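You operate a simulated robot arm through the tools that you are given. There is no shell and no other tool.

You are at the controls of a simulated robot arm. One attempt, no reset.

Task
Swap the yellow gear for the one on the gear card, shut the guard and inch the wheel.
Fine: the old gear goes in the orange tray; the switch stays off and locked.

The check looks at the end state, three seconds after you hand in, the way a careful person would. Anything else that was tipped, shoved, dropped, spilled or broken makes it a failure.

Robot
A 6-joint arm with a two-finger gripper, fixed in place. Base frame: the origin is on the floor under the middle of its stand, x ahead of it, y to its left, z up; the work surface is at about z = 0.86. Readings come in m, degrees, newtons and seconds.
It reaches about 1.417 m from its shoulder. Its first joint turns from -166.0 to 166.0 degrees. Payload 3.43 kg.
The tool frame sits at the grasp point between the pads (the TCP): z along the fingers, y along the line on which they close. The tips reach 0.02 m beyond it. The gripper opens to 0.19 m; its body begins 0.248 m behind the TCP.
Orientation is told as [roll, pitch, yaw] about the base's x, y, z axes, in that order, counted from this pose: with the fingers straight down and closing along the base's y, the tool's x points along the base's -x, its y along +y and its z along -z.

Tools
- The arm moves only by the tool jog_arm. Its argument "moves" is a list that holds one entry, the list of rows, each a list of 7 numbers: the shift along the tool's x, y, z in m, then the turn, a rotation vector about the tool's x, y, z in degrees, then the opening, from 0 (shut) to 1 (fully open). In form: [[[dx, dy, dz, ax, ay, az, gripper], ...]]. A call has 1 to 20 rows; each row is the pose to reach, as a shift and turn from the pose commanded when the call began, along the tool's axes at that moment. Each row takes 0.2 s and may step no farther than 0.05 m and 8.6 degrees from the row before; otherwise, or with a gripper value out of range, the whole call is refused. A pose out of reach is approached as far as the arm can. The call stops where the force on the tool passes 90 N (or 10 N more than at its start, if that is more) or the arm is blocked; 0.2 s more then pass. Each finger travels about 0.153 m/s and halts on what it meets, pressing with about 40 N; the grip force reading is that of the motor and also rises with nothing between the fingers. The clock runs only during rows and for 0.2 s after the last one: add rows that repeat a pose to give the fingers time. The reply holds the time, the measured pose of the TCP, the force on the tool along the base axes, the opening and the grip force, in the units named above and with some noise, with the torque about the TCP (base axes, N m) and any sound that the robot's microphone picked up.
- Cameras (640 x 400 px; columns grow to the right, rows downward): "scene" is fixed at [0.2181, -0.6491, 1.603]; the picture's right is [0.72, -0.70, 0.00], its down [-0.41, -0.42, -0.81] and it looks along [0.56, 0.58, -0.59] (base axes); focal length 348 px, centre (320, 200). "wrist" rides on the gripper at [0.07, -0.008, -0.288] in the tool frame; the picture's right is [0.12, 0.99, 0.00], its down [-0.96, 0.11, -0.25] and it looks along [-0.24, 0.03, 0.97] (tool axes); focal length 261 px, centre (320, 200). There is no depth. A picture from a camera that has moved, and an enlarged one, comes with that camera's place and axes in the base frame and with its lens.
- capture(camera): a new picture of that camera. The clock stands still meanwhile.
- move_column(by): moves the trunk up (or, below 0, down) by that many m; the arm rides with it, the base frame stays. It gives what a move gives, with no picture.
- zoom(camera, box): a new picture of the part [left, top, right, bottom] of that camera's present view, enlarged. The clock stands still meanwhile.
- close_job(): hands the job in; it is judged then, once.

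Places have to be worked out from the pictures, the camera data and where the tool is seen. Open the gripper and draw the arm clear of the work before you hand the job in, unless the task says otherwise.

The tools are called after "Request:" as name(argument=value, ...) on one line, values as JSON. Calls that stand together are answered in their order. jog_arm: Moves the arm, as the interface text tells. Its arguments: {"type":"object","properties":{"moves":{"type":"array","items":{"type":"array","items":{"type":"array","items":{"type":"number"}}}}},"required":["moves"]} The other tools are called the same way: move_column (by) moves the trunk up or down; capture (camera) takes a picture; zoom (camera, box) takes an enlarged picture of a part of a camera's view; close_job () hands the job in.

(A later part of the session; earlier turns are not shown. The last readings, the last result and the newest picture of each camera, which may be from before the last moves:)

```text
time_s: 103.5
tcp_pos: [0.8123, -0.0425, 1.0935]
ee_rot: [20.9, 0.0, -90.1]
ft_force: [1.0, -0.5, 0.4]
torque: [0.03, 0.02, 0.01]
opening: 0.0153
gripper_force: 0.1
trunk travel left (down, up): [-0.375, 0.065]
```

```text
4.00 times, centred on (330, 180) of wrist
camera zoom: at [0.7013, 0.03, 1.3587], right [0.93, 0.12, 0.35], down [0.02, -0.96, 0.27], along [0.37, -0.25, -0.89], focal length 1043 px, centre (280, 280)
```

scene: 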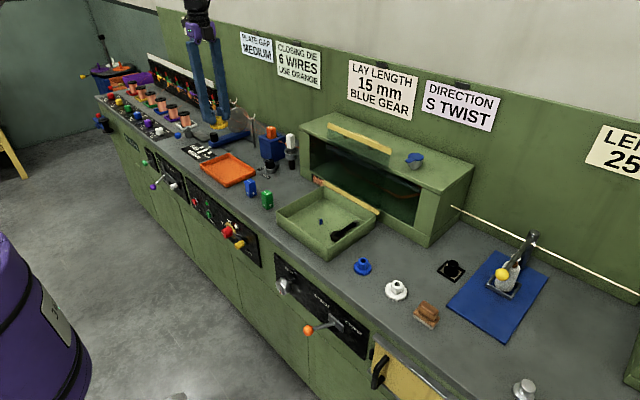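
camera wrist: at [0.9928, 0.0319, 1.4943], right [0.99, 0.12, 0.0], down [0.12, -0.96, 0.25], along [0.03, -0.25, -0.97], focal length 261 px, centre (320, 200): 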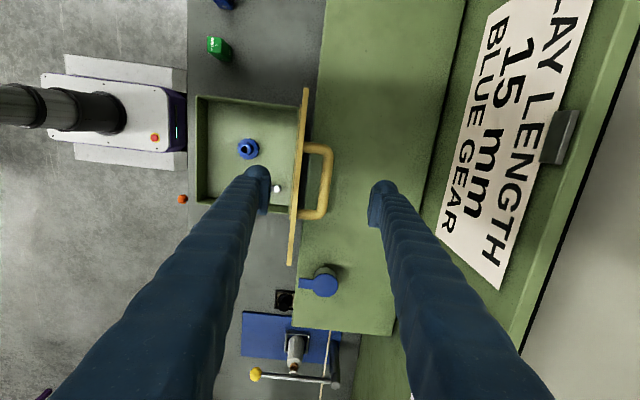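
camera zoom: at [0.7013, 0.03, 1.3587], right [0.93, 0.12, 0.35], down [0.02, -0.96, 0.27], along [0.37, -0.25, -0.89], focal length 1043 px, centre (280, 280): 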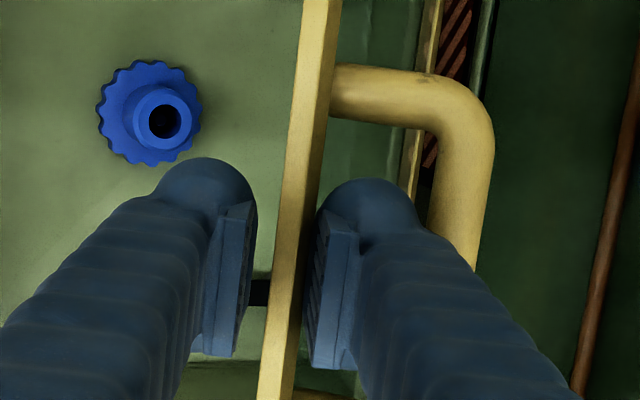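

The lid follows down smoothly with negligible force (about 50°). I continue to ~40°.

Request:
jog_arm(moves=[[[0, -0.0055, 0.0008, 0.4, 0, 0, 0.08], [0, -0.0111, 0.0018, 0.75, 0, 0, 0.08], [0, -0.0167, 0.0027, 1.1, 0, 0, 0.08], [0, -0.0222, 0.0037, 1.5, 0, 0, 0.08]]])

Request:
zoom(camera="scene", box=[280, 120, 370, 200])

Request:
zoom(camera="wrist", box=[280, 130, 380, 230])

```text
time_s: 104.5
tcp_pos: [0.7921, -0.0411, 1.0829]
ee_rot: [19.4, 0.0, -90.1]
ft_force: [-0.1, 0.1, 0.6]
torque: [0.01, -0.03, 0.01]
opening: 0.0155
gripper_force: 0.0
trunk travel left (down, up): [-0.375, 0.065]
```

```text
5.00 times, centred on (325, 160) of scene
camera zoom: at [0.2181, -0.6491, 1.603], right [0.72, -0.7, 0.0], down [-0.41, -0.42, -0.81], along [0.56, 0.58, -0.59], focal length 1738 px, centre (295, 400)
```

zoom: 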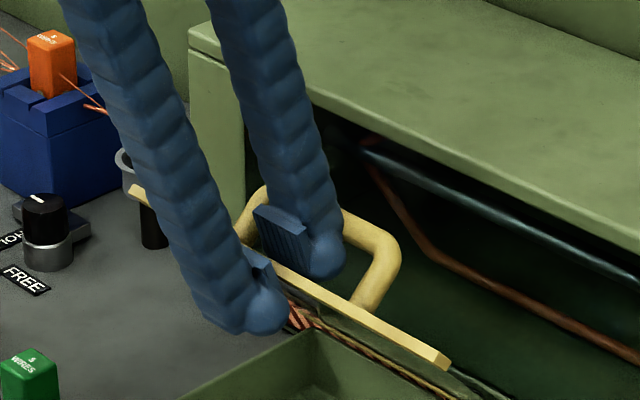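

```text
4.00 times, centred on (330, 180) of wrist
camera zoom: at [0.6888, 0.0308, 1.3496], right [0.94, 0.12, 0.33], down [0.02, -0.96, 0.27], along [0.35, -0.25, -0.9], focal length 1043 px, centre (280, 280)
```

zoom: 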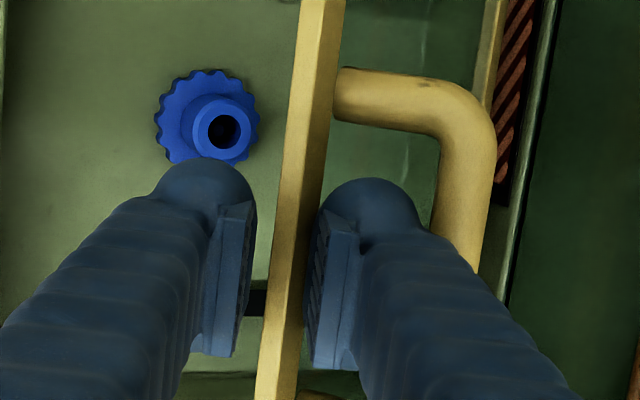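

Tracking well (≈47°). I continue in the same manner to ~34°.

Request:
jog_arm(moves=[[[0, -0.007, 0.0022, 0.5, 0, 0, 0.08], [0, -0.0138, 0.0043, 1.0, 0, 0, 0.08], [0, -0.0206, 0.0065, 1.5, 0, 0, 0.08], [0, -0.0275, 0.0093, 2.2, 0, 0, 0.08], [0, -0.0344, 0.0122, 2.8, 0, 0, 0.08], [0, -0.0412, 0.0152, 3.5, 0, 0, 0.08]]])

Request:
zoom(camera="scene", box=[270, 130, 370, 220])

Request:
zoom(camera="wrist", box=[270, 120, 390, 240])

```text
time_s: 105.9
tcp_pos: [0.7588, -0.0394, 1.055]
ee_rot: [15.8, 0.0, -90.1]
ft_force: [1.2, -0.1, 0.2]
torque: [-0.02, -0.03, -0.01]
opening: 0.0157
gripper_force: 0.2
trunk travel left (down, up): [-0.375, 0.065]
```

```text
4.44 times, centred on (320, 175) of scene
camera zoom: at [0.2181, -0.6491, 1.603], right [0.72, -0.7, 0.0], down [-0.41, -0.42, -0.81], along [0.56, 0.58, -0.59], focal length 1545 px, centre (320, 311)
```

zoom: 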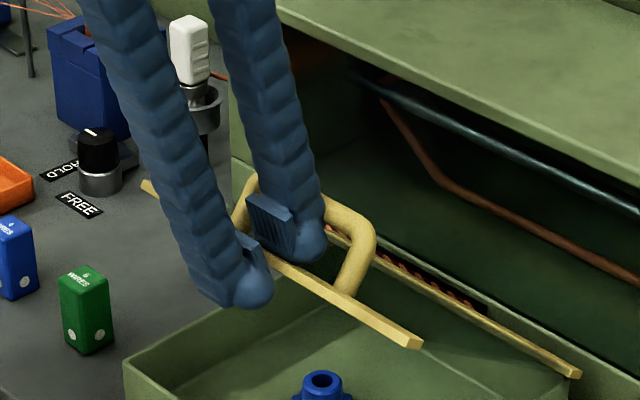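

```text
3.33 times, centred on (330, 180) of wrist
camera zoom: at [0.6716, 0.031, 1.3281], right [0.95, 0.12, 0.27], down [0.04, -0.96, 0.27], along [0.29, -0.25, -0.92], focal length 869 px, centre (287, 267)
```

zoom: 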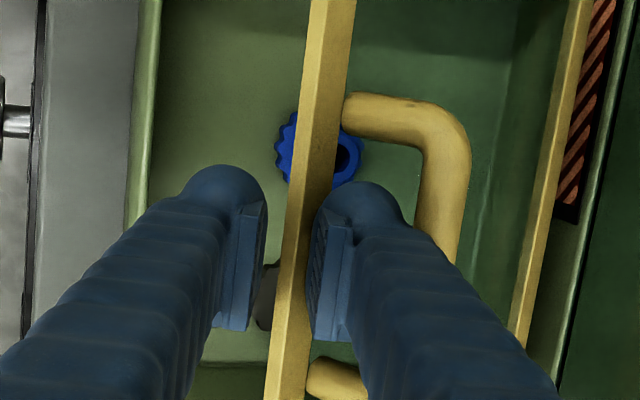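

Now about 34° with no load on the tool. I continue to ~16° in small steps.

Request:
jog_arm(moves=[[[0, -0.0063, 0.0037, 0.7, 0, 0, 0.08], [0, -0.0125, 0.0074, 1.3, 0, 0, 0.08], [0, -0.0188, 0.0111, 2, 0, 0, 0.08], [0, -0.0247, 0.0154, 2.7, 0, 0, 0.08], [0, -0.0307, 0.0196, 3.3, 0, 0, 0.08], [0, -0.0366, 0.0239, 4, 0, 0, 0.08]]])

Request:
zoom(camera="scene", box=[260, 140, 370, 240])

Request:
zoom(camera="wrist", box=[270, 120, 390, 240])

```text
time_s: 107.3
tcp_pos: [0.7313, -0.04, 1.021]
ee_rot: [11.9, -0.1, -90.1]
ft_force: [0.6, 0.6, 0.5]
torque: [-0.03, 0.0, 0.0]
opening: 0.0154
gripper_force: 0.0
trunk travel left (down, up): [-0.375, 0.065]
```

```text
4.00 times, centred on (315, 190) of scene
camera zoom: at [0.2181, -0.6491, 1.603], right [0.72, -0.7, 0.0], down [-0.41, -0.42, -0.81], along [0.56, 0.58, -0.59], focal length 1391 px, centre (340, 240)
```

zoom: 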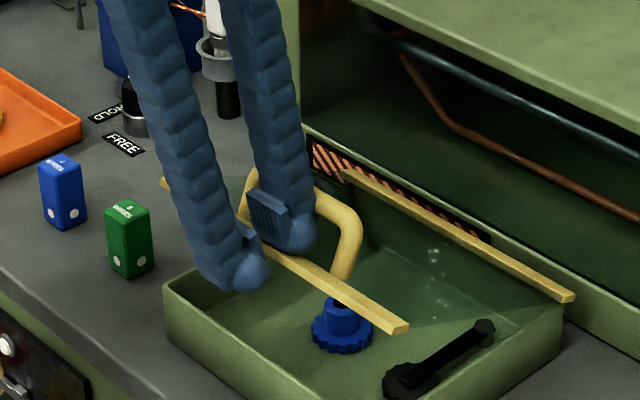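

```text
3.33 times, centred on (330, 180) of wrist
camera zoom: at [0.6628, 0.0314, 1.3001], right [0.97, 0.12, 0.21], down [0.06, -0.96, 0.27], along [0.23, -0.25, -0.94], focal length 869 px, centre (287, 267)
```

zoom: 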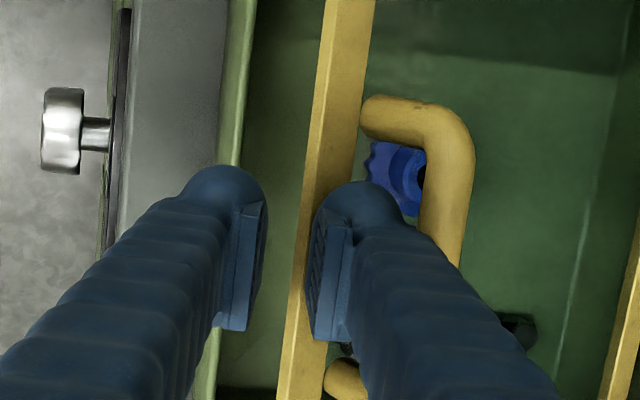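

About 22° now. I continue to ~10°.

Request:
jog_arm(moves=[[[0, -0.0052, 0.0053, 0.7, 0, 0, 0.08], [0, -0.0104, 0.0106, 1.3, 0, 0, 0.08], [0, -0.0155, 0.0159, 2, 0, 0, 0.08], [0, -0.0202, 0.0219, 2.7, 0, 0, 0.08], [0, -0.0249, 0.0278, 3.3, 0, 0, 0.08], [0, -0.0296, 0.0338, 4, 0, 0, 0.08]]])

Request:
zoom(camera="scene", box=[260, 140, 370, 240])

Request:
zoom(camera="wrist", box=[270, 120, 390, 240])

```text
time_s: 108.7
tcp_pos: [0.7094, -0.0396, 0.9818]
ee_rot: [8.0, 0.1, -90.2]
ft_force: [-0.2, -0.2, -0.3]
torque: [0.0, 0.04, -0.01]
opening: 0.015
gripper_force: 0.0
trunk travel left (down, up): [-0.375, 0.065]
```

```text
4.00 times, centred on (315, 190) of scene
camera zoom: at [0.2181, -0.6491, 1.603], right [0.72, -0.7, 0.0], down [-0.41, -0.42, -0.81], along [0.56, 0.58, -0.59], focal length 1391 px, centre (340, 240)
```

zoom: 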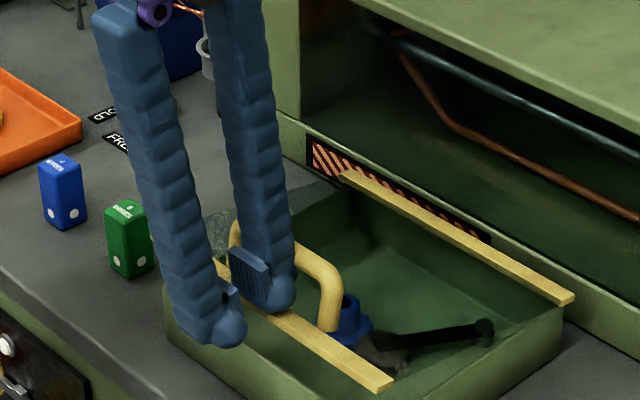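

```text
3.33 times, centred on (330, 180) of wrist
camera zoom: at [0.6609, 0.0314, 1.2647], right [0.98, 0.12, 0.14], down [0.08, -0.96, 0.26], along [0.16, -0.25, -0.96], focal length 869 px, centre (287, 267)
```

zoom: 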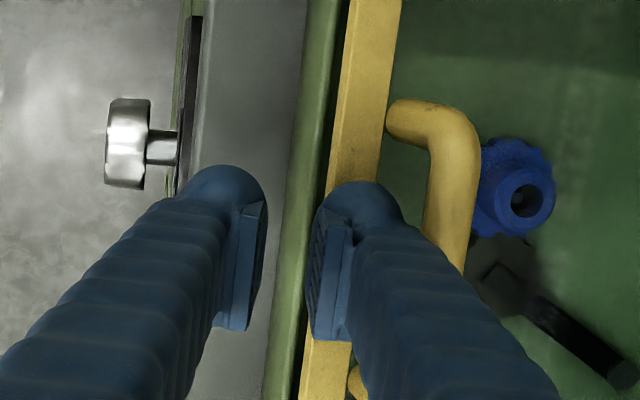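

The guard link is swinging the pinion into mesh with the blue gear as the lid closes. I lower the last degrees.

Request:
jog_arm(moves=[[[0, -0.0029, 0.0056, 0.7, 0, 0, 0.08], [0, -0.0058, 0.0111, 1.3, 0, 0, 0.08], [0, -0.0086, 0.0167, 2, 0, 0, 0.08], [0, -0.0107, 0.0226, 2.7, 0, 0, 0.08], [0, -0.0129, 0.0285, 3.3, 0, 0, 0.08], [0, -0.015, 0.0344, 4, 0, 0, 0.08]]])

Request:
zoom(camera="scene", box=[260, 140, 370, 240])

Request:
zoom(camera="wrist", box=[270, 120, 390, 240])

```text
time_s: 110.1
tcp_pos: [0.7005, -0.0395, 0.9465]
ee_rot: [4.0, 0.1, -90.1]
ft_force: [0.8, 0.3, 0.5]
torque: [0.01, -0.01, -0.01]
opening: 0.0153
gripper_force: 0.1
trunk travel left (down, up): [-0.375, 0.065]
```

```text
4.00 times, centred on (315, 190) of scene
camera zoom: at [0.2181, -0.6491, 1.603], right [0.72, -0.7, 0.0], down [-0.41, -0.42, -0.81], along [0.56, 0.58, -0.59], focal length 1391 px, centre (340, 240)
```

zoom: 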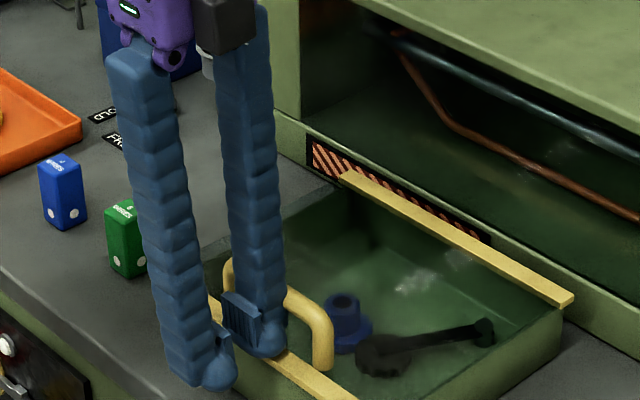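

```text
3.33 times, centred on (330, 180) of wrist
camera zoom: at [0.6705, 0.0315, 1.2315], right [0.99, 0.12, 0.07], down [0.1, -0.96, 0.25], along [0.1, -0.25, -0.96], focal length 869 px, centre (287, 267)
```

zoom: 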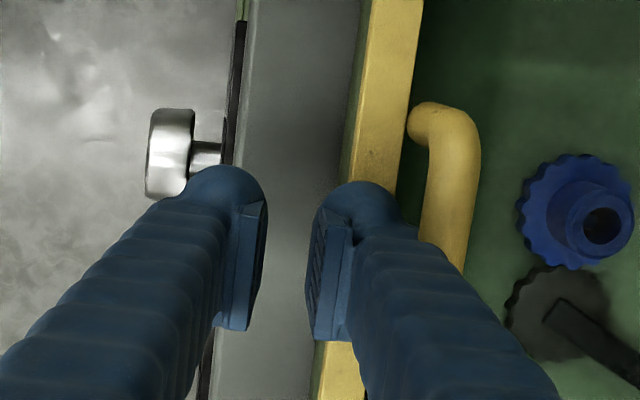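

The guard appears shut with the gear and pinion in mesh beneath it. I back the finger off the bar and rise straight up, then check.

Request:
jog_arm(moves=[[[0, -0.004, 0, 0, 0, 0, 0.08], [0, -0.007, -0.01, 0, 0, 0, 0.08], [0, -0.007, -0.05, 1, 0, 0, 0.08], [0, -0.007, -0.095, 2, 0, 0, 0.2], [0, -0.007, -0.14, 3, 0, 0, 0.4], [0, -0.007, -0.185, 4, 0, 0, 0.6], [0, -0.007, -0.22, 4, 0, 0, 0.8]]])

Request:
zoom(camera="scene", box=[260, 160, 390, 260])

Request:
capture(camera="wrist")

Request:
zoom(camera="wrist", box=[290, 110, 450, 240])

```text
time_s: 111.7
tcp_pos: [0.6768, -0.0403, 1.165]
ee_rot: [-0.1, 0.0, -90.1]
ft_force: [-0.2, -0.8, 0.0]
torque: [0.03, -0.07, -0.03]
opening: 0.152
gripper_force: 0.1
trunk travel left (down, up): [-0.375, 0.065]
```

```text
4.00 times, centred on (325, 210) of scene
camera zoom: at [0.2181, -0.6491, 1.603], right [0.72, -0.7, 0.0], down [-0.41, -0.42, -0.81], along [0.56, 0.58, -0.59], focal length 1391 px, centre (300, 160)
```

zoom: 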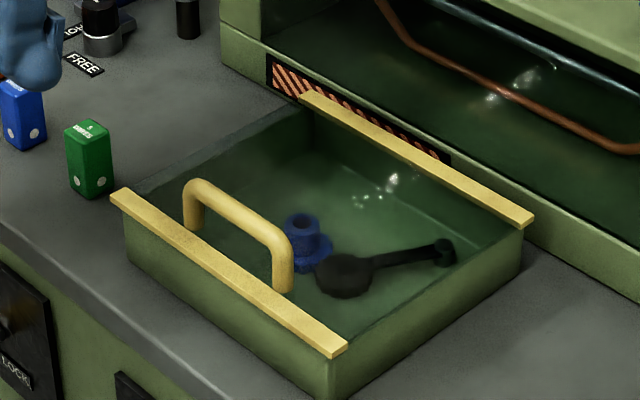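

```text
taken
camera wrist: at [0.6674, 0.0312, 1.4525], right [0.99, 0.12, 0.0], down [0.11, -0.96, 0.25], along [0.03, -0.25, -0.97], focal length 261 px, centre (320, 200)
```

wrist: 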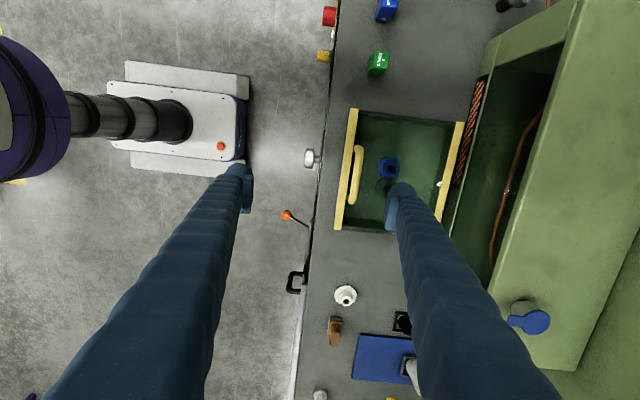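

```text
3.08 times, centred on (370, 175) of wrist
camera zoom: at [0.6674, 0.0312, 1.4525], right [0.99, 0.12, 0.0], down [0.11, -0.96, 0.25], along [0.03, -0.25, -0.97], focal length 802 px, centre (166, 277)
```

zoom: 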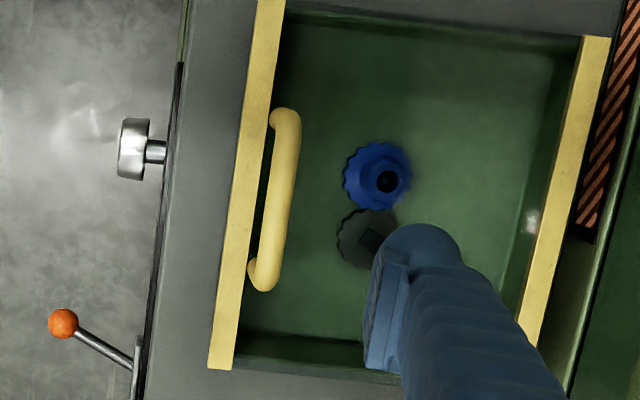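

The guard is shut exactly as at the start, with the pinion meshed to the blue gear. Next is the INCH wheel on the front panel (≈(0.647, −0.036, 0.724), axis along x). I turn the tool back to yaw 0 and move toward the robot side for a look at the front panel.

Request:
jog_arm(moves=[[[0, -0.01, 0, 0, 0, -8.2, 0.8], [0, -0.025, 0, 0, 0, -16.4, 0.8], [0, -0.04, 0, 0, 0, -24.6, 0.8], [0, -0.055, 0, 0, 0, -32.8, 0.8], [0, -0.07, 0, 0, 0, -41, 0.8], [0, -0.085, 0, 0, 0, -49.2, 0.8], [0, -0.1, 0, 0, 0, -57.4, 0.8], [0, -0.115, 0, 0, 0, -65.6, 0.8], [0, -0.13, 0, 0, 0, -73.8, 0.8], [0, -0.145, 0, 0, 0, -82, 0.8], [0, -0.16, 0, 0, 0, -90, 0.8]]])

Request:
jog_arm(moves=[[[0, 0, 0, 0, -4, 0, 0.9], [0, 0, 0, 0, -8, 0, 1], [0, 0, 0, 0, -12, 0, 1], [0, 0, 0, 0, -16, 0, 1], [0, 0, 0, 0, -20, 0, 1]]])

Request:
capture(camera="wrist")

Request:
zoom(camera="wrist", box=[240, 130, 400, 230])

```text
time_s: 114.1
tcp_pos: [0.5161, -0.0392, 1.165]
ee_rot: [0.0, -0.1, 0.0]
ft_force: [0.0, -0.2, -0.7]
torque: [0.0, -0.05, 0.0]
opening: 0.1521
gripper_force: 0.0
trunk travel left (down, up): [-0.375, 0.065]
```

```text
time_s: 115.3
tcp_pos: [0.5231, -0.0352, 1.1684]
ee_rot: [0.5, -17.7, -0.1]
ft_force: [0.4, -0.3, 1.1]
torque: [-0.02, 0.0, 0.03]
opening: 0.1901
gripper_force: 0.1
out of reach, approached as far as the arm can: row 5
trunk travel left (down, up): [-0.375, 0.065]
```

```text
taken
camera wrist: at [0.3676, -0.0466, 1.4197], right [-0.12, 0.99, -0.03], down [0.84, 0.11, 0.53], along [0.53, 0.04, -0.85], focal length 261 px, centre (320, 200)
```

wrist: 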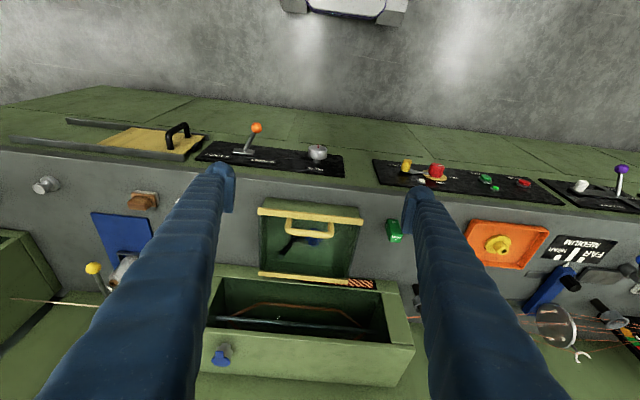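

```text
4.00 times, centred on (320, 180) of wrist
camera zoom: at [0.3676, -0.0466, 1.4197], right [-0.12, 0.99, -0.03], down [0.84, 0.11, 0.53], along [0.53, 0.04, -0.85], focal length 1043 px, centre (320, 280)
```

zoom: 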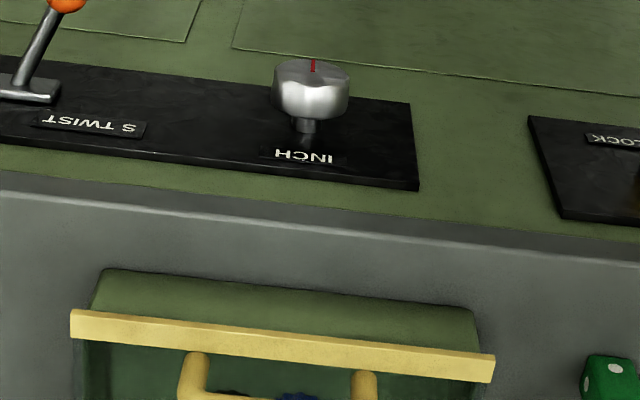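

The view shows S TWIST selected, the INCH wheel's red mark pointing down, head face at x≈0.632, centre y≈−0.038, z≈0.724. I level the tool and go above the wheel.

Request:
jog_arm(moves=[[[0, 0, 0, 0, 4.5, 0, 1], [0, 0, 0, 0, 9, 0, 0.9], [0, 0, 0, 0, 13.5, 0, 0.7], [0, 0, 0, 0.3, 17.7, 0, 0.5]]])

```text
time_s: 116.3
tcp_pos: [0.5223, -0.0372, 1.1676]
ee_rot: [-0.2, -2.1, -0.3]
ft_force: [0.7, 0.2, -0.2]
torque: [-0.04, 0.03, -0.01]
opening: 0.095
gripper_force: 0.1
trunk travel left (down, up): [-0.375, 0.065]
```

Request:
jog_arm(moves=[[[-0.03, 0, 0, 0, 1, 0, 0.5], [-0.06, 0, 0, -0.1, 2, -0.2, 0.5], [-0.09, -0.0005, 0, -0.2, 2.1, -0.3, 0.5], [-0.121, -0.0008, 0, -0.2, 2.1, -0.3, 0.5]]])

Request:
jog_arm(moves=[[[0, 0, 0.04, 0, 0, 0, 0.5], [0, 0, 0.085, 0, 0, 0, 0.5], [0, 0, 0.13, 0, 0, 0, 0.5], [0, 0, 0.175, 0, 0, 0, 0.5], [0, 0, 0.22, 0, 0, 0, 0.5]]])

Request:
capture(camera="wrist")

Request:
capture(camera="scene")

```text
time_s: 117.3
tcp_pos: [0.6444, -0.0348, 1.1703]
ee_rot: [-0.2, 0.0, 0.2]
ft_force: [0.9, -0.4, -0.7]
torque: [-0.01, 0.03, -0.01]
opening: 0.0951
gripper_force: 0.0
trunk travel left (down, up): [-0.375, 0.065]
```

```text
time_s: 118.5
tcp_pos: [0.6446, -0.0367, 0.9515]
ee_rot: [-0.1, -0.1, 0.2]
ft_force: [-0.1, -0.7, 0.7]
torque: [0.04, 0.08, 0.0]
opening: 0.095
gripper_force: 0.1
trunk travel left (down, up): [-0.375, 0.065]
```

```text
taken
camera wrist: at [0.5731, -0.0447, 1.2381], right [-0.12, 0.99, 0.0], down [0.96, 0.12, 0.25], along [0.25, 0.03, -0.97], focal length 261 px, centre (320, 200)
```

wrist: 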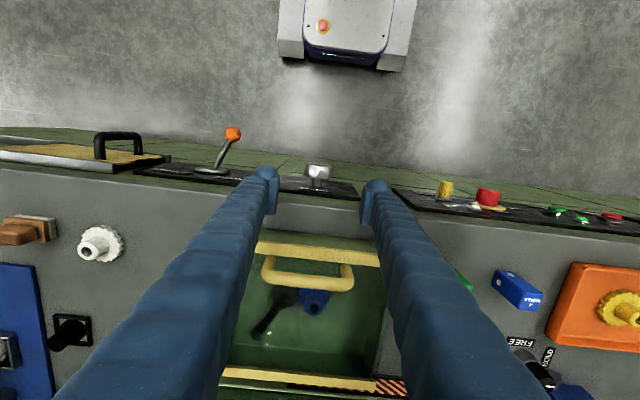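

```text
taken
```

scene: 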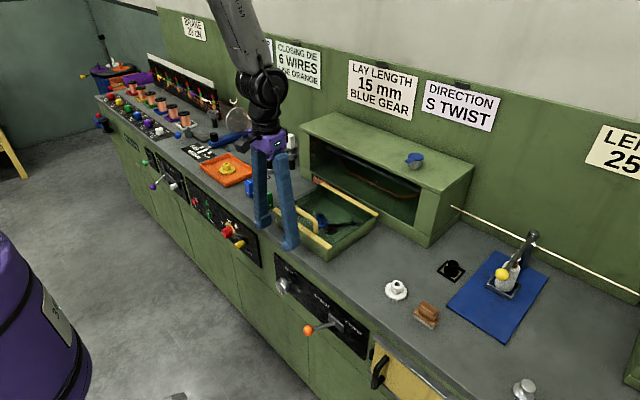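

The wheel head is right below the TCP (319,170 vs. expected 320,170). I zoom to verify before descending.

Request:
zoom(camera="wrist", box=[270, 140, 370, 210])

Request:
zoom(camera="scene", box=[240, 200, 340, 310])

```text
5.71 times, centred on (320, 175) of wrist
camera zoom: at [0.5731, -0.0447, 1.2381], right [-0.12, 0.99, 0.0], down [0.96, 0.12, 0.25], along [0.25, 0.03, -0.97], focal length 1489 px, centre (320, 343)
```

zoom: 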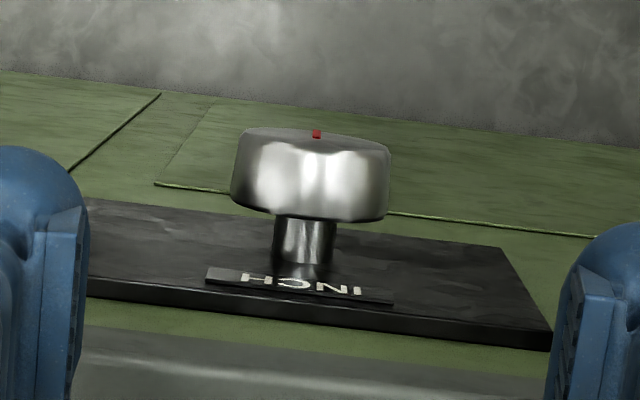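

```text
3.64 times, centred on (290, 255) of scene
camera zoom: at [0.2181, -0.6491, 1.603], right [0.72, -0.7, 0.0], down [-0.41, -0.42, -0.81], along [0.56, 0.58, -0.59], focal length 1264 px, centre (429, 0)
```

zoom: 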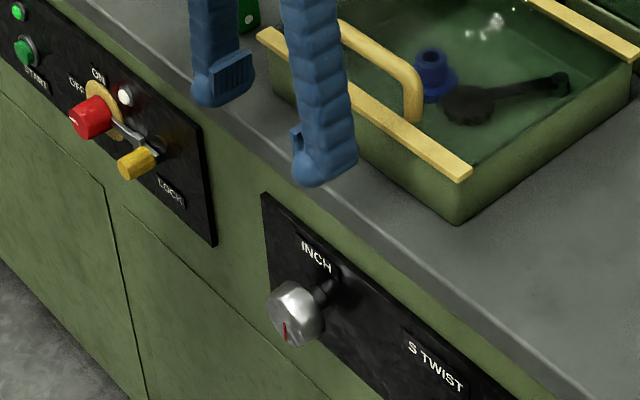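

The wheel head (Ø≈55 mm) is centred within ~3 mm in y. I correct that and descend around it with the fingers open.

Request:
jog_arm(moves=[[[0, -0.002, 0.045, 0, 0, 0, 0.5], [0, -0.0028, 0.09, 0, 0, 0, 0.5], [0, -0.0028, 0.135, 0, 0, 0, 0.5], [0, -0.0028, 0.175, 0, 0, 0, 0.5], [0, -0.0028, 0.205, 0, 0, 0, 0.5], [0, -0.0028, 0.2275, 0, 0, 0, 0.5]]])

Request:
zoom(camera="wrist", box=[250, 140, 390, 250])

Request:
zoom(camera="scene", box=[230, 190, 340, 320])

```text
time_s: 119.9
tcp_pos: [0.6451, -0.041, 0.7258]
ee_rot: [-0.1, -0.1, 0.2]
ft_force: [0.3, -0.1, -0.3]
torque: [0.03, 0.02, 0.03]
opening: 0.0951
gripper_force: 0.0
trunk travel left (down, up): [-0.375, 0.065]
```

```text
3.64 times, centred on (320, 195) of wrist
camera zoom: at [0.5737, -0.0478, 1.0114], right [-0.12, 0.99, 0.0], down [0.96, 0.12, 0.25], along [0.25, 0.03, -0.97], focal length 948 px, centre (320, 218)
```

zoom: 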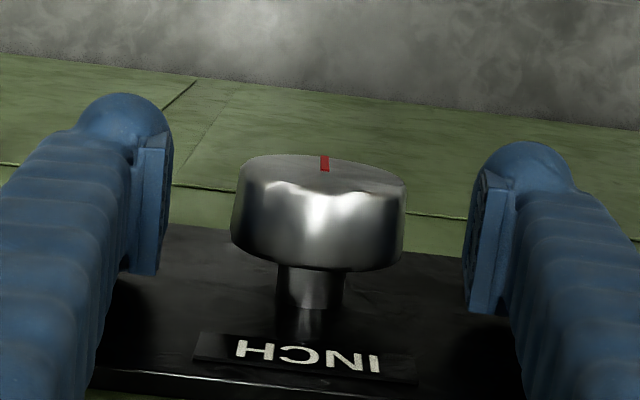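

```text
3.08 times, centred on (285, 255) of scene
camera zoom: at [0.2181, -0.6491, 1.603], right [0.72, -0.7, 0.0], down [-0.41, -0.42, -0.81], along [0.56, 0.58, -0.59], focal length 1070 px, centre (428, 31)
```

zoom: 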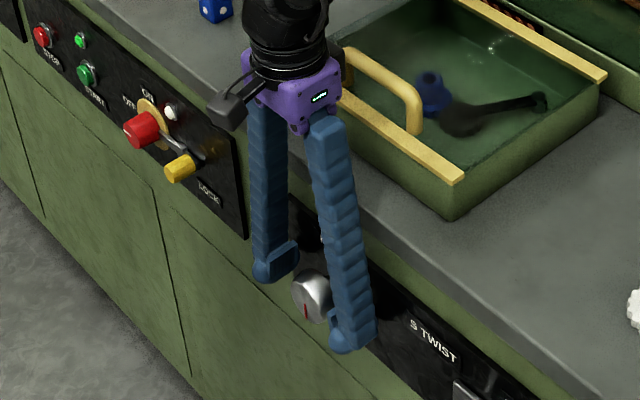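

Fingers straddle the wheel symmetrically. I close on it.

Request:
jog_arm(moves=[[[0, 0, 0, 0, 0, 0, 0.4], [0, 0, 0, 0, 0, 0, 0.3], [0, 0, 0, 0, 0, 0, 0.2], [0, 0, 0, 0, 0, 0, 0.2]]])

Request:
zoom(camera="wrist", box=[250, 140, 390, 250])

```text
time_s: 120.9
tcp_pos: [0.6445, -0.0404, 0.725]
ee_rot: [-0.2, -0.1, 0.2]
ft_force: [-0.1, 2.5, -3.3]
torque: [0.02, -0.16, -0.22]
opening: 0.0564
gripper_force: 45.2
trunk travel left (down, up): [-0.375, 0.065]
```

```text
3.64 times, centred on (320, 195) of wrist
camera zoom: at [0.5736, -0.0477, 1.0119], right [-0.12, 0.99, 0.0], down [0.96, 0.12, 0.25], along [0.25, 0.03, -0.97], focal length 948 px, centre (320, 218)
```

zoom: 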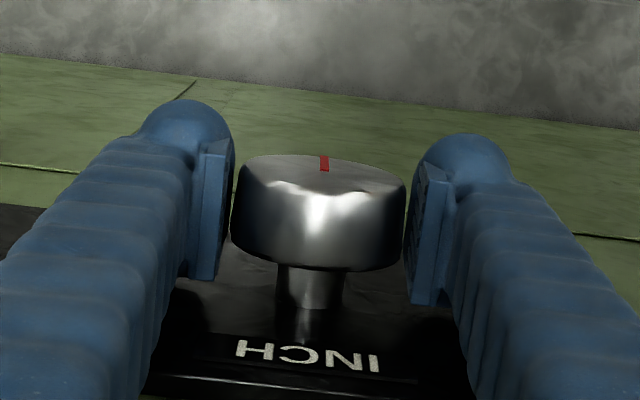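

The wheel is gripped. I turn it clockwise (as seen by an operator facing the panel) by 15° about its axis and read the torque.

Request:
jog_arm(moves=[[[0, 0, 0, -5, 0, 0, 0.2], [0, 0, 0, -10, 0, 0, 0.2], [0, 0, 0, -15, 0, 0, 0.2]]])

Request:
zoom(camera="wrist", box=[250, 140, 390, 250])

Request:
zoom(camera="scene", box=[230, 190, 380, 320])

```text
time_s: 121.5
tcp_pos: [0.6399, -0.0411, 0.727]
ee_rot: [3.3, 1.0, 1.6]
ft_force: [15.1, 26.6, -13.5]
torque: [0.16, 0.95, -0.84]
opening: 0.0564
gripper_force: 44.9
out of reach, approached as far as the arm can: row 1, 2
trunk travel left (down, up): [-0.375, 0.065]
stopped in row 2: the force on the tool passed its limit at 101 N (the readings are from after the stop); the commanded pose is now the measured one
```

```text
3.64 times, centred on (320, 195) of wrist
camera zoom: at [0.5756, -0.0667, 1.0144], right [-0.14, 0.99, 0.06], down [0.96, 0.13, 0.24], along [0.23, 0.09, -0.97], focal length 948 px, centre (320, 218)
```

zoom: 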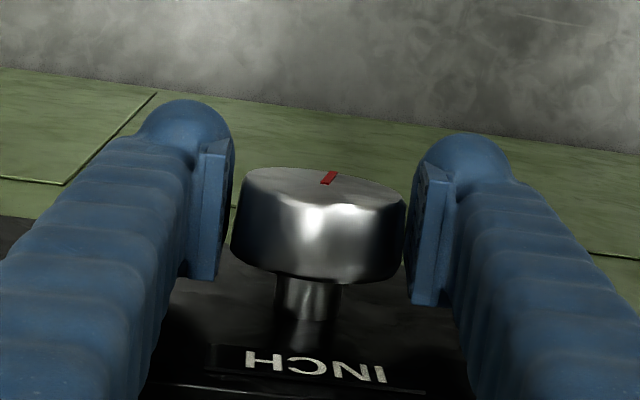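

```text
3.08 times, centred on (305, 255) of scene
camera zoom: at [0.2181, -0.6491, 1.603], right [0.72, -0.7, 0.0], down [-0.41, -0.42, -0.81], along [0.56, 0.58, -0.59], focal length 1070 px, centre (366, 31)
```

zoom: 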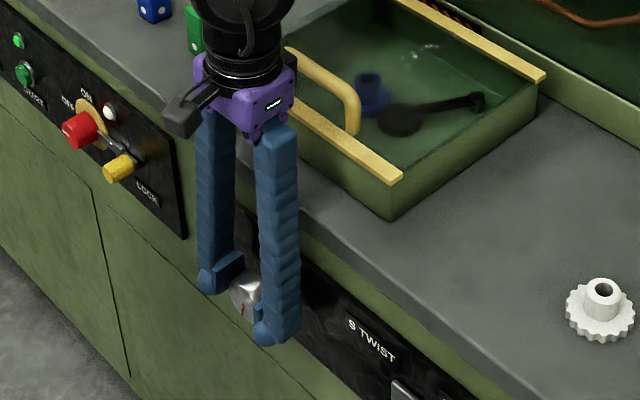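

The arm is near a wrist singularity here (forearm almost vertical), so it couldn't roll. I release the wheel, rise, and will lower the trunk to change the arm posture.

Request:
jog_arm(moves=[[[0, 0, 0, 0, 0, 0, 0.35], [0, 0, 0, 0, 0, 0, 0.5], [0, 0, 0, 0, 0, 0, 0.5], [0, 0.002, -0.03, 0, 0, 0, 0.5], [0, 0.004, -0.07, 0, 0, 0, 0.5]]])

Request:
zoom(camera="wrist", box=[250, 120, 390, 230])

```text
time_s: 122.7
tcp_pos: [0.6393, -0.044, 0.7987]
ee_rot: [3.3, 1.1, 1.3]
ft_force: [-0.1, -0.2, -0.6]
torque: [-0.01, -0.02, 0.03]
opening: 0.0949
gripper_force: 0.0
trunk travel left (down, up): [-0.375, 0.065]
```

```text
3.64 times, centred on (320, 175) of wrist
camera zoom: at [0.5747, -0.0712, 1.0857], right [-0.14, 0.99, 0.06], down [0.96, 0.12, 0.24], along [0.22, 0.09, -0.97], focal length 948 px, centre (320, 291)
```

zoom: 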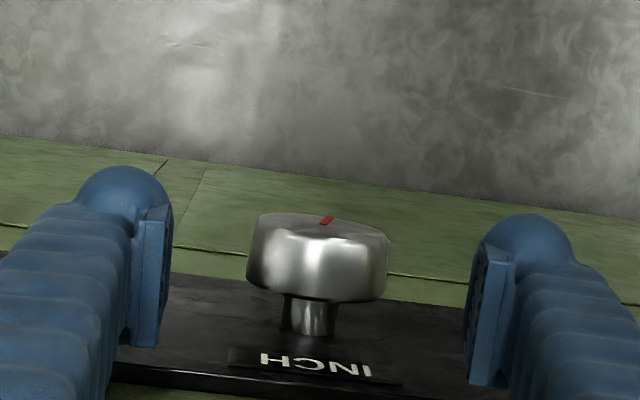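

The wheel stayed where I left it (mark moved a few degrees). I level the tool and rise to z≈1.17 before lowering the trunk.

Request:
jog_arm(moves=[[[0, 0, -0.045, 1, -0.3, 0.4, 0.5], [0, 0, -0.09, 2, -0.7, 0.8, 0.5], [0, 0.005, -0.135, 3, -1.1, 1.3, 0.5], [0, 0.01, -0.18, 3.3, -1.1, 1.3, 0.5], [0, 0.015, -0.225, 3.3, -1.1, 1.3, 0.5], [0, 0.02, -0.27, 3.3, -1.1, 1.3, 0.5], [-0.003, 0.025, -0.315, 3.3, -1.1, 1.3, 0.5], [-0.005, 0.025, -0.36, 3.3, -1.1, 1.3, 0.5]]])

Request:
capture(camera="scene")

```text
time_s: 124.5
tcp_pos: [0.6501, -0.0405, 1.1598]
ee_rot: [0.0, -0.1, 0.1]
ft_force: [-0.2, 0.1, 0.6]
torque: [-0.01, -0.09, 0.02]
opening: 0.0952
gripper_force: 0.1
trunk travel left (down, up): [-0.375, 0.065]
```

```text
taken
```

scene: 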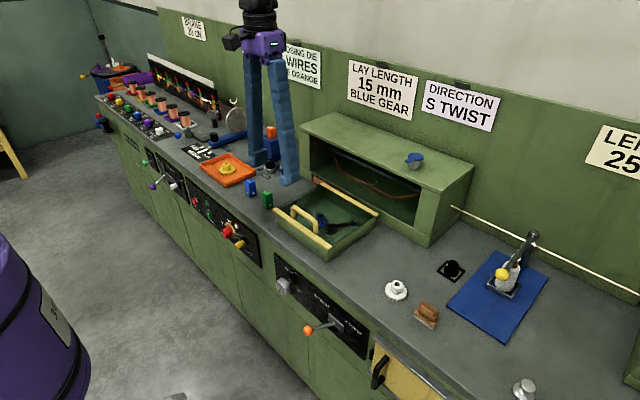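

Clear. I shift back 5 mm in x and lower the trunk by 0.33 m (the TCP comes down in the free corridor in front of the counter).

Request:
jog_arm(moves=[[[0.006, 0, 0, 0, 0, 0, 0.5], [0.006, 0, 0, 0, 0, 0, 0.5]]])

Request:
move_column(by=-0.33)

Request:
capture(camera="wrist")

Request:
capture(camera="scene")

```text
time_s: 125.1
tcp_pos: [0.646, -0.0405, 1.158]
ee_rot: [0.1, 0.1, 0.0]
ft_force: [0.0, -0.2, -0.7]
torque: [0.0, 0.03, 0.0]
opening: 0.095
gripper_force: 0.0
trunk travel left (down, up): [-0.375, 0.065]
```

```text
time_s: 128.3
tcp_pos: [0.646, -0.0403, 0.8293]
ee_rot: [0.1, 0.0, 0.1]
ft_force: [-0.9, -0.7, 0.6]
torque: [-0.06, -0.01, -0.03]
opening: 0.095
gripper_force: 0.1
trunk travel left (down, up): [-0.045, 0.395]
```

```text
taken
camera wrist: at [0.5751, -0.0483, 1.1158], right [-0.12, 0.99, 0.0], down [0.96, 0.12, 0.25], along [0.25, 0.03, -0.97], focal length 261 px, centre (320, 200)
```

wrist: 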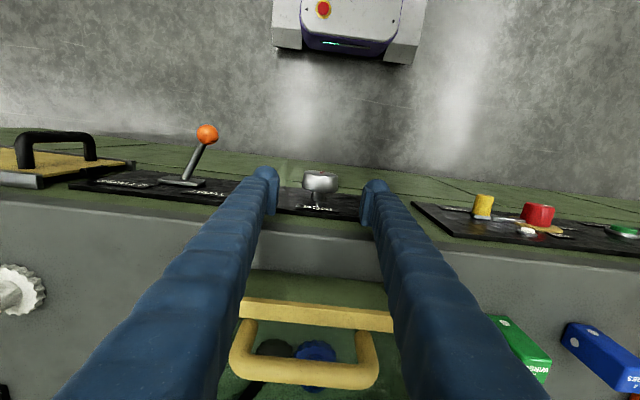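

```text
taken
```

scene: 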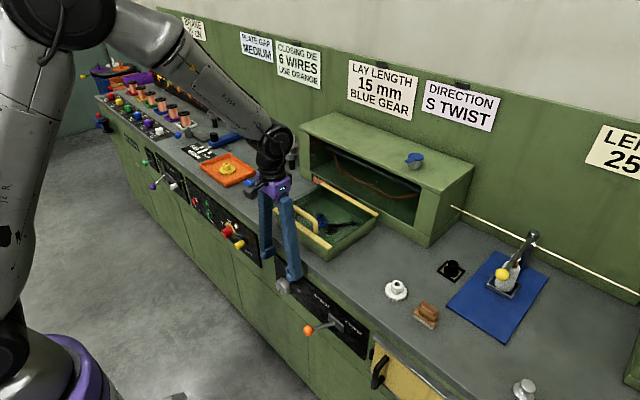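

The trunk is down and the forearm is now inclined. I descend the remaining 0.104 m around the wheel.

Request:
jog_arm(moves=[[[0, 0, 0.035, 0, 0, 0, 0.5], [0.001, 0, 0.07, 0, 0, 0, 0.5], [0.001, 0, 0.095, 0, 0, 0, 0.5], [0.001, 0, 0.1045, 0, 0, 0, 0.5]]])

Request:
zoom(camera="wrist", box=[250, 140, 390, 250])

Request:
zoom(camera="scene", box=[220, 180, 380, 330])

```text
time_s: 129.3
tcp_pos: [0.6448, -0.04, 0.7243]
ee_rot: [0.2, 0.0, 0.2]
ft_force: [0.3, 0.6, 0.3]
torque: [-0.01, -0.02, -0.03]
opening: 0.0949
gripper_force: 0.0
trunk travel left (down, up): [-0.045, 0.395]
```

```text
3.64 times, centred on (320, 195) of wrist
camera zoom: at [0.5739, -0.0482, 1.0108], right [-0.12, 0.99, 0.0], down [0.96, 0.12, 0.25], along [0.25, 0.03, -0.97], focal length 948 px, centre (320, 218)
```

zoom: 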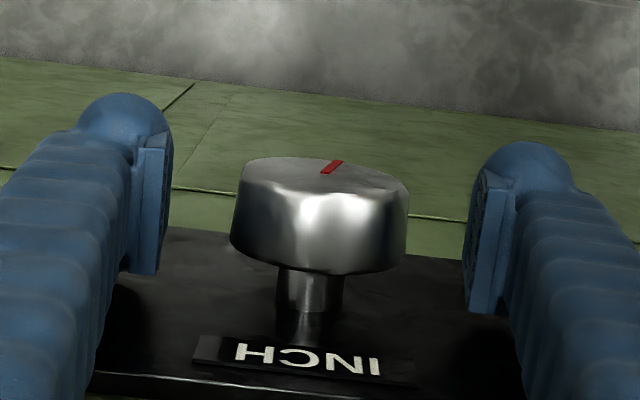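

```text
2.67 times, centred on (300, 255) of scene
camera zoom: at [0.2181, -0.6491, 1.603], right [0.72, -0.7, 0.0], down [-0.41, -0.42, -0.81], along [0.56, 0.58, -0.59], focal length 927 px, centre (373, 53)
```

zoom: 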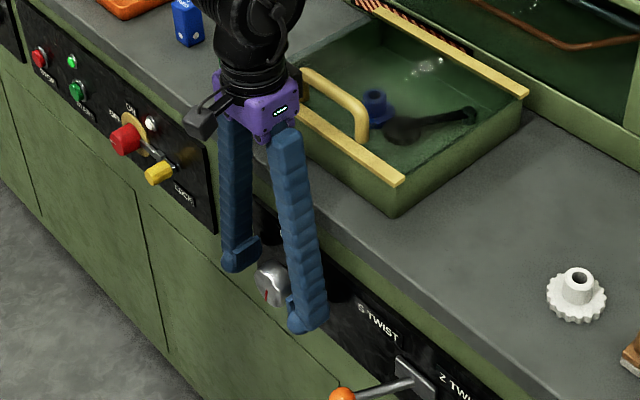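

The wheel's mark has already moved about 16° clockwise. With fingers still open I do a dry roll about the wheel axis to check the arm can follow now.

Request:
jog_arm(moves=[[[0, 0, 0, -6, 0, 0, 0.5], [0, 0, 0, -12, 0, 0, 0.5], [0, 0, 0, -18, 0, 0, 0.5], [0, 0, 0, -24, 0, 0, 0.5], [0, 0, 0, -30, 0, 0, 0.5]]])

Request:
zoom(camera="scene", box=[220, 180, 380, 330])

Request:
zoom(camera="wrist", box=[250, 140, 390, 250])

```text
time_s: 130.5
tcp_pos: [0.6457, -0.0391, 0.7236]
ee_rot: [30.2, 0.0, 0.1]
ft_force: [0.3, 0.0, 0.3]
torque: [-0.12, -0.02, -0.02]
opening: 0.0951
gripper_force: 0.0
trunk travel left (down, up): [-0.045, 0.395]
```

```text
2.67 times, centred on (300, 255) of scene
camera zoom: at [0.2181, -0.6491, 1.603], right [0.72, -0.7, 0.0], down [-0.41, -0.42, -0.81], along [0.56, 0.58, -0.59], focal length 927 px, centre (373, 53)
```

zoom: 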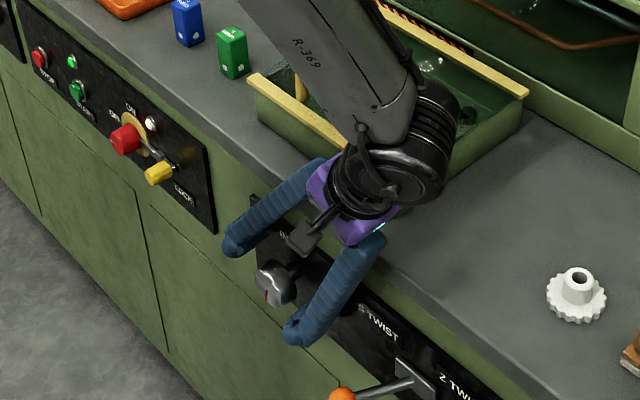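

```text
3.64 times, centred on (320, 195) of wrist
camera zoom: at [0.5745, -0.1905, 0.9681], right [-0.12, 0.86, 0.5], down [0.96, -0.02, 0.27], along [0.25, 0.51, -0.82], focal length 948 px, centre (320, 218)
```

zoom: 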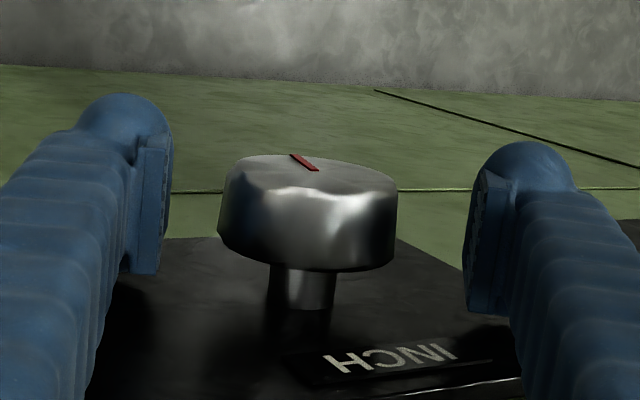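

Now rolling works freely to 30°. I roll back (fingers open) to −20°, then grip and turn the wheel clockwise.

Request:
jog_arm(moves=[[[0, 0, 0, 8.3, 0, 0, 0.5], [0, 0, 0, 16.6, 0, 0, 0.5], [0, 0, 0, 25, 0, 0, 0.5], [0, 0, 0, 33.3, 0, 0, 0.5], [0, 0, 0, 41.6, 0, 0, 0.5], [0, 0, 0, 50, 0, 0, 0.5]]])

Request:
zoom(camera="scene", box=[220, 180, 380, 330])

Request:
zoom(camera="wrist", box=[250, 140, 390, 250])

```text
time_s: 131.9
tcp_pos: [0.6455, -0.0397, 0.725]
ee_rot: [-20.0, 0.0, 0.0]
ft_force: [0.2, -0.2, 0.6]
torque: [0.19, 0.0, 0.01]
opening: 0.0949
gripper_force: 0.2
trunk travel left (down, up): [-0.045, 0.395]
```

```text
2.67 times, centred on (300, 255) of scene
camera zoom: at [0.2181, -0.6491, 1.603], right [0.72, -0.7, 0.0], down [-0.41, -0.42, -0.81], along [0.56, 0.58, -0.59], focal length 927 px, centre (373, 53)
```

zoom: 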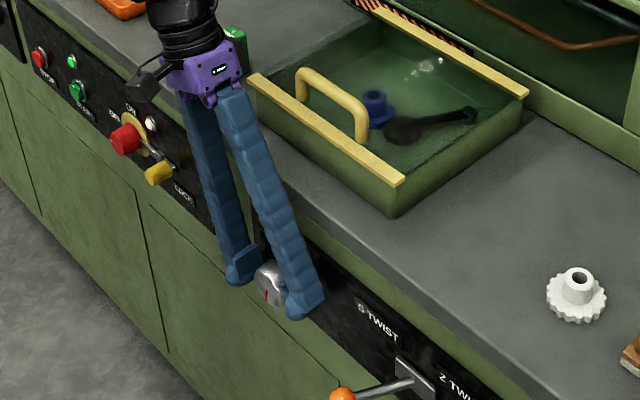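

```text
3.64 times, centred on (320, 195) of wrist
camera zoom: at [0.574, 0.0504, 0.9965], right [-0.12, 0.93, -0.34], down [0.96, 0.2, 0.19], along [0.25, -0.3, -0.92], focal length 948 px, centre (320, 218)
```

zoom: 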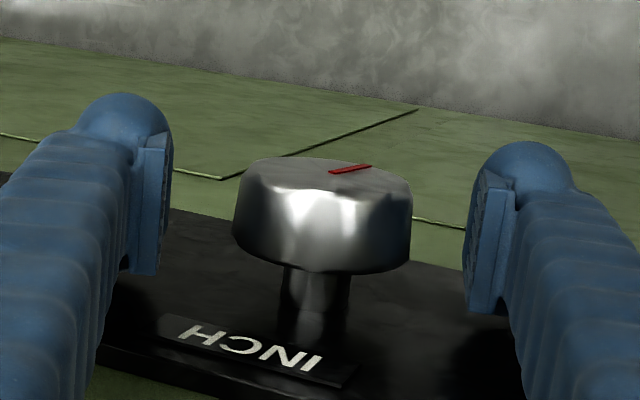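

Well centred. I close on the wheel and turn it clockwise by 45° in small steps.

Request:
jog_arm(moves=[[[0, 0, 0, 0, 0, 0, 0.35], [0, 0, 0, 0, 0, 0, 0.2], [0, 0, 0, 0, 0, 0, 0.2], [0, 0, 0, -5, 0, 0, 0.2], [0, 0, 0, -10, 0, 0, 0.2], [0, 0, 0, -15, 0, 0, 0.2]]])

Request:
zoom(camera="wrist", box=[250, 140, 390, 250])

```text
time_s: 133.3
tcp_pos: [0.6454, -0.0397, 0.7245]
ee_rot: [-4.9, 0.1, 0.0]
ft_force: [5.0, 4.8, -8.5]
torque: [0.0, -0.3, -0.83]
opening: 0.0556
gripper_force: 45.5
trunk travel left (down, up): [-0.045, 0.395]
```

```text
3.64 times, centred on (320, 195) of wrist
camera zoom: at [0.5745, -0.0229, 1.0102], right [-0.12, 0.99, -0.09], down [0.96, 0.14, 0.24], along [0.25, -0.05, -0.97], focal length 948 px, centre (320, 218)
```

zoom: 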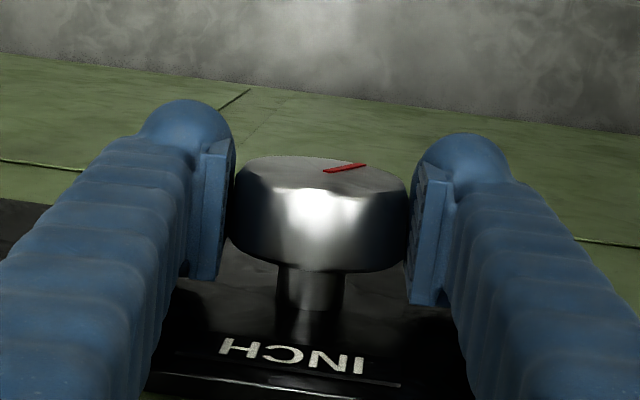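

The wheel turns with the gripper, low torque. I continue the clockwise stroke to +30°.

Request:
jog_arm(moves=[[[0, 0, 0, -6, 0, 0, 0.2], [0, 0, 0, -12, 0, 0, 0.2], [0, 0, 0, -18, 0, 0, 0.2], [0, 0, 0, -24, 0, 0, 0.2], [0, 0, 0, -30, 0, 0, 0.2], [0, 0, 0, -35, 0, 0, 0.2]]])

Request:
zoom(camera="wrist", box=[250, 140, 390, 250])

Request:
zoom(camera="scene", box=[220, 180, 380, 330])

```text
time_s: 134.7
tcp_pos: [0.6453, -0.0426, 0.7237]
ee_rot: [30.0, -0.1, 0.0]
ft_force: [-2.2, -31.0, -9.2]
torque: [-0.21, 1.27, 0.04]
opening: 0.0561
gripper_force: 45.1
trunk travel left (down, up): [-0.045, 0.395]
```

```text
3.64 times, centred on (320, 195) of wrist
camera zoom: at [0.5744, -0.1925, 0.9674], right [-0.12, 0.86, 0.5], down [0.96, -0.02, 0.27], along [0.25, 0.51, -0.82], focal length 948 px, centre (320, 218)
```

zoom: 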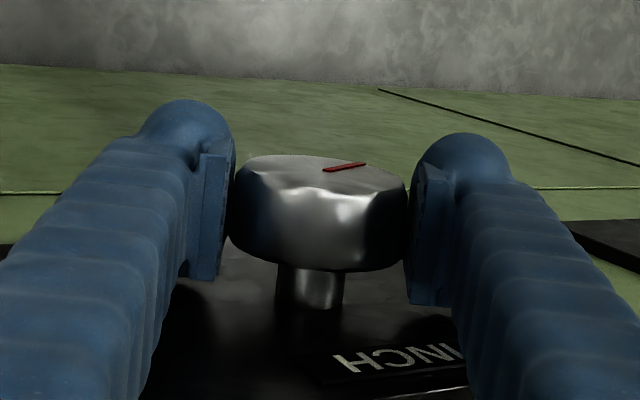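

```text
2.67 times, centred on (300, 255) of scene
camera zoom: at [0.2181, -0.6491, 1.603], right [0.72, -0.7, 0.0], down [-0.41, -0.42, -0.81], along [0.56, 0.58, -0.59], focal length 927 px, centre (373, 53)
```

zoom: 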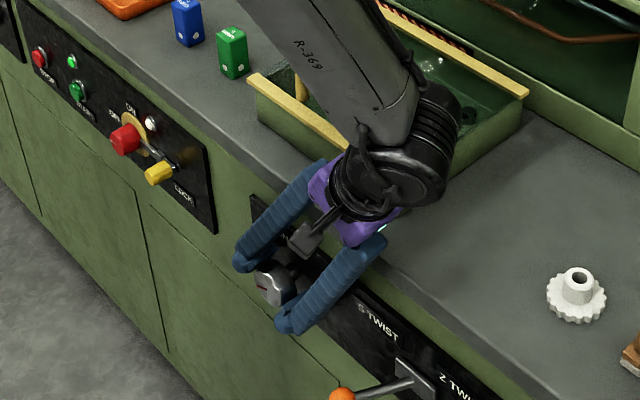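

The wheel followed the full 50° (mark moved with it, ~66° in total). I release, roll back, and will do one more stroke.

Request:
jog_arm(moves=[[[0, 0, 0, 0, 0, 0, 0.35], [0, 0, 0, 0, 0, 0, 0.5], [0, 0, 0, 0, 0, 0, 0.5], [0, 0, 0, 8.3, 0, 0, 0.5], [0, 0, 0, 16.6, 0, 0, 0.5], [0, 0, 0, 25, 0, 0, 0.5], [0, 0, 0, 33.3, 0, 0, 0.5], [0, 0, 0, 41.6, 0, 0, 0.5], [0, 0, 0, 50, 0, 0, 0.5]]])

Request:
zoom(camera="wrist", box=[250, 140, 390, 250])

Request:
zoom(camera="scene", box=[220, 180, 380, 330])

```text
time_s: 136.7
tcp_pos: [0.6449, -0.0407, 0.7249]
ee_rot: [-20.0, 0.1, 0.2]
ft_force: [0.6, -0.1, -0.6]
torque: [0.2, 0.0, -0.02]
opening: 0.0951
gripper_force: 0.0
trunk travel left (down, up): [-0.045, 0.395]
```

```text
3.64 times, centred on (320, 195) of wrist
camera zoom: at [0.5739, 0.0505, 0.9967], right [-0.12, 0.93, -0.34], down [0.96, 0.2, 0.19], along [0.25, -0.3, -0.92], focal length 948 px, centre (320, 218)
```

zoom: 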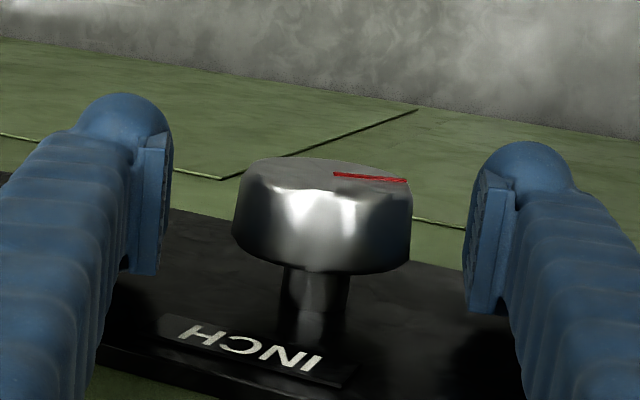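

```text
2.67 times, centred on (300, 255) of scene
camera zoom: at [0.2181, -0.6491, 1.603], right [0.72, -0.7, 0.0], down [-0.41, -0.42, -0.81], along [0.56, 0.58, -0.59], focal length 927 px, centre (373, 53)
```

zoom: 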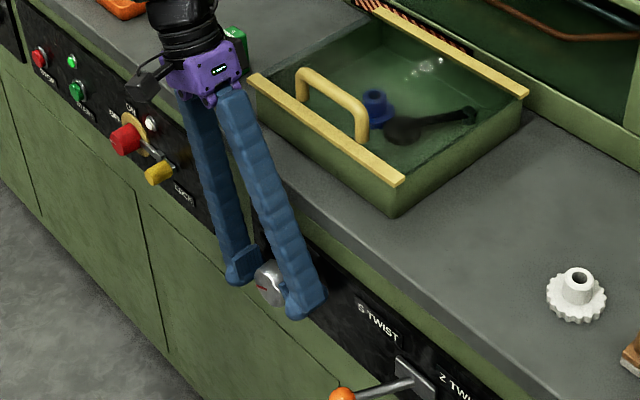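

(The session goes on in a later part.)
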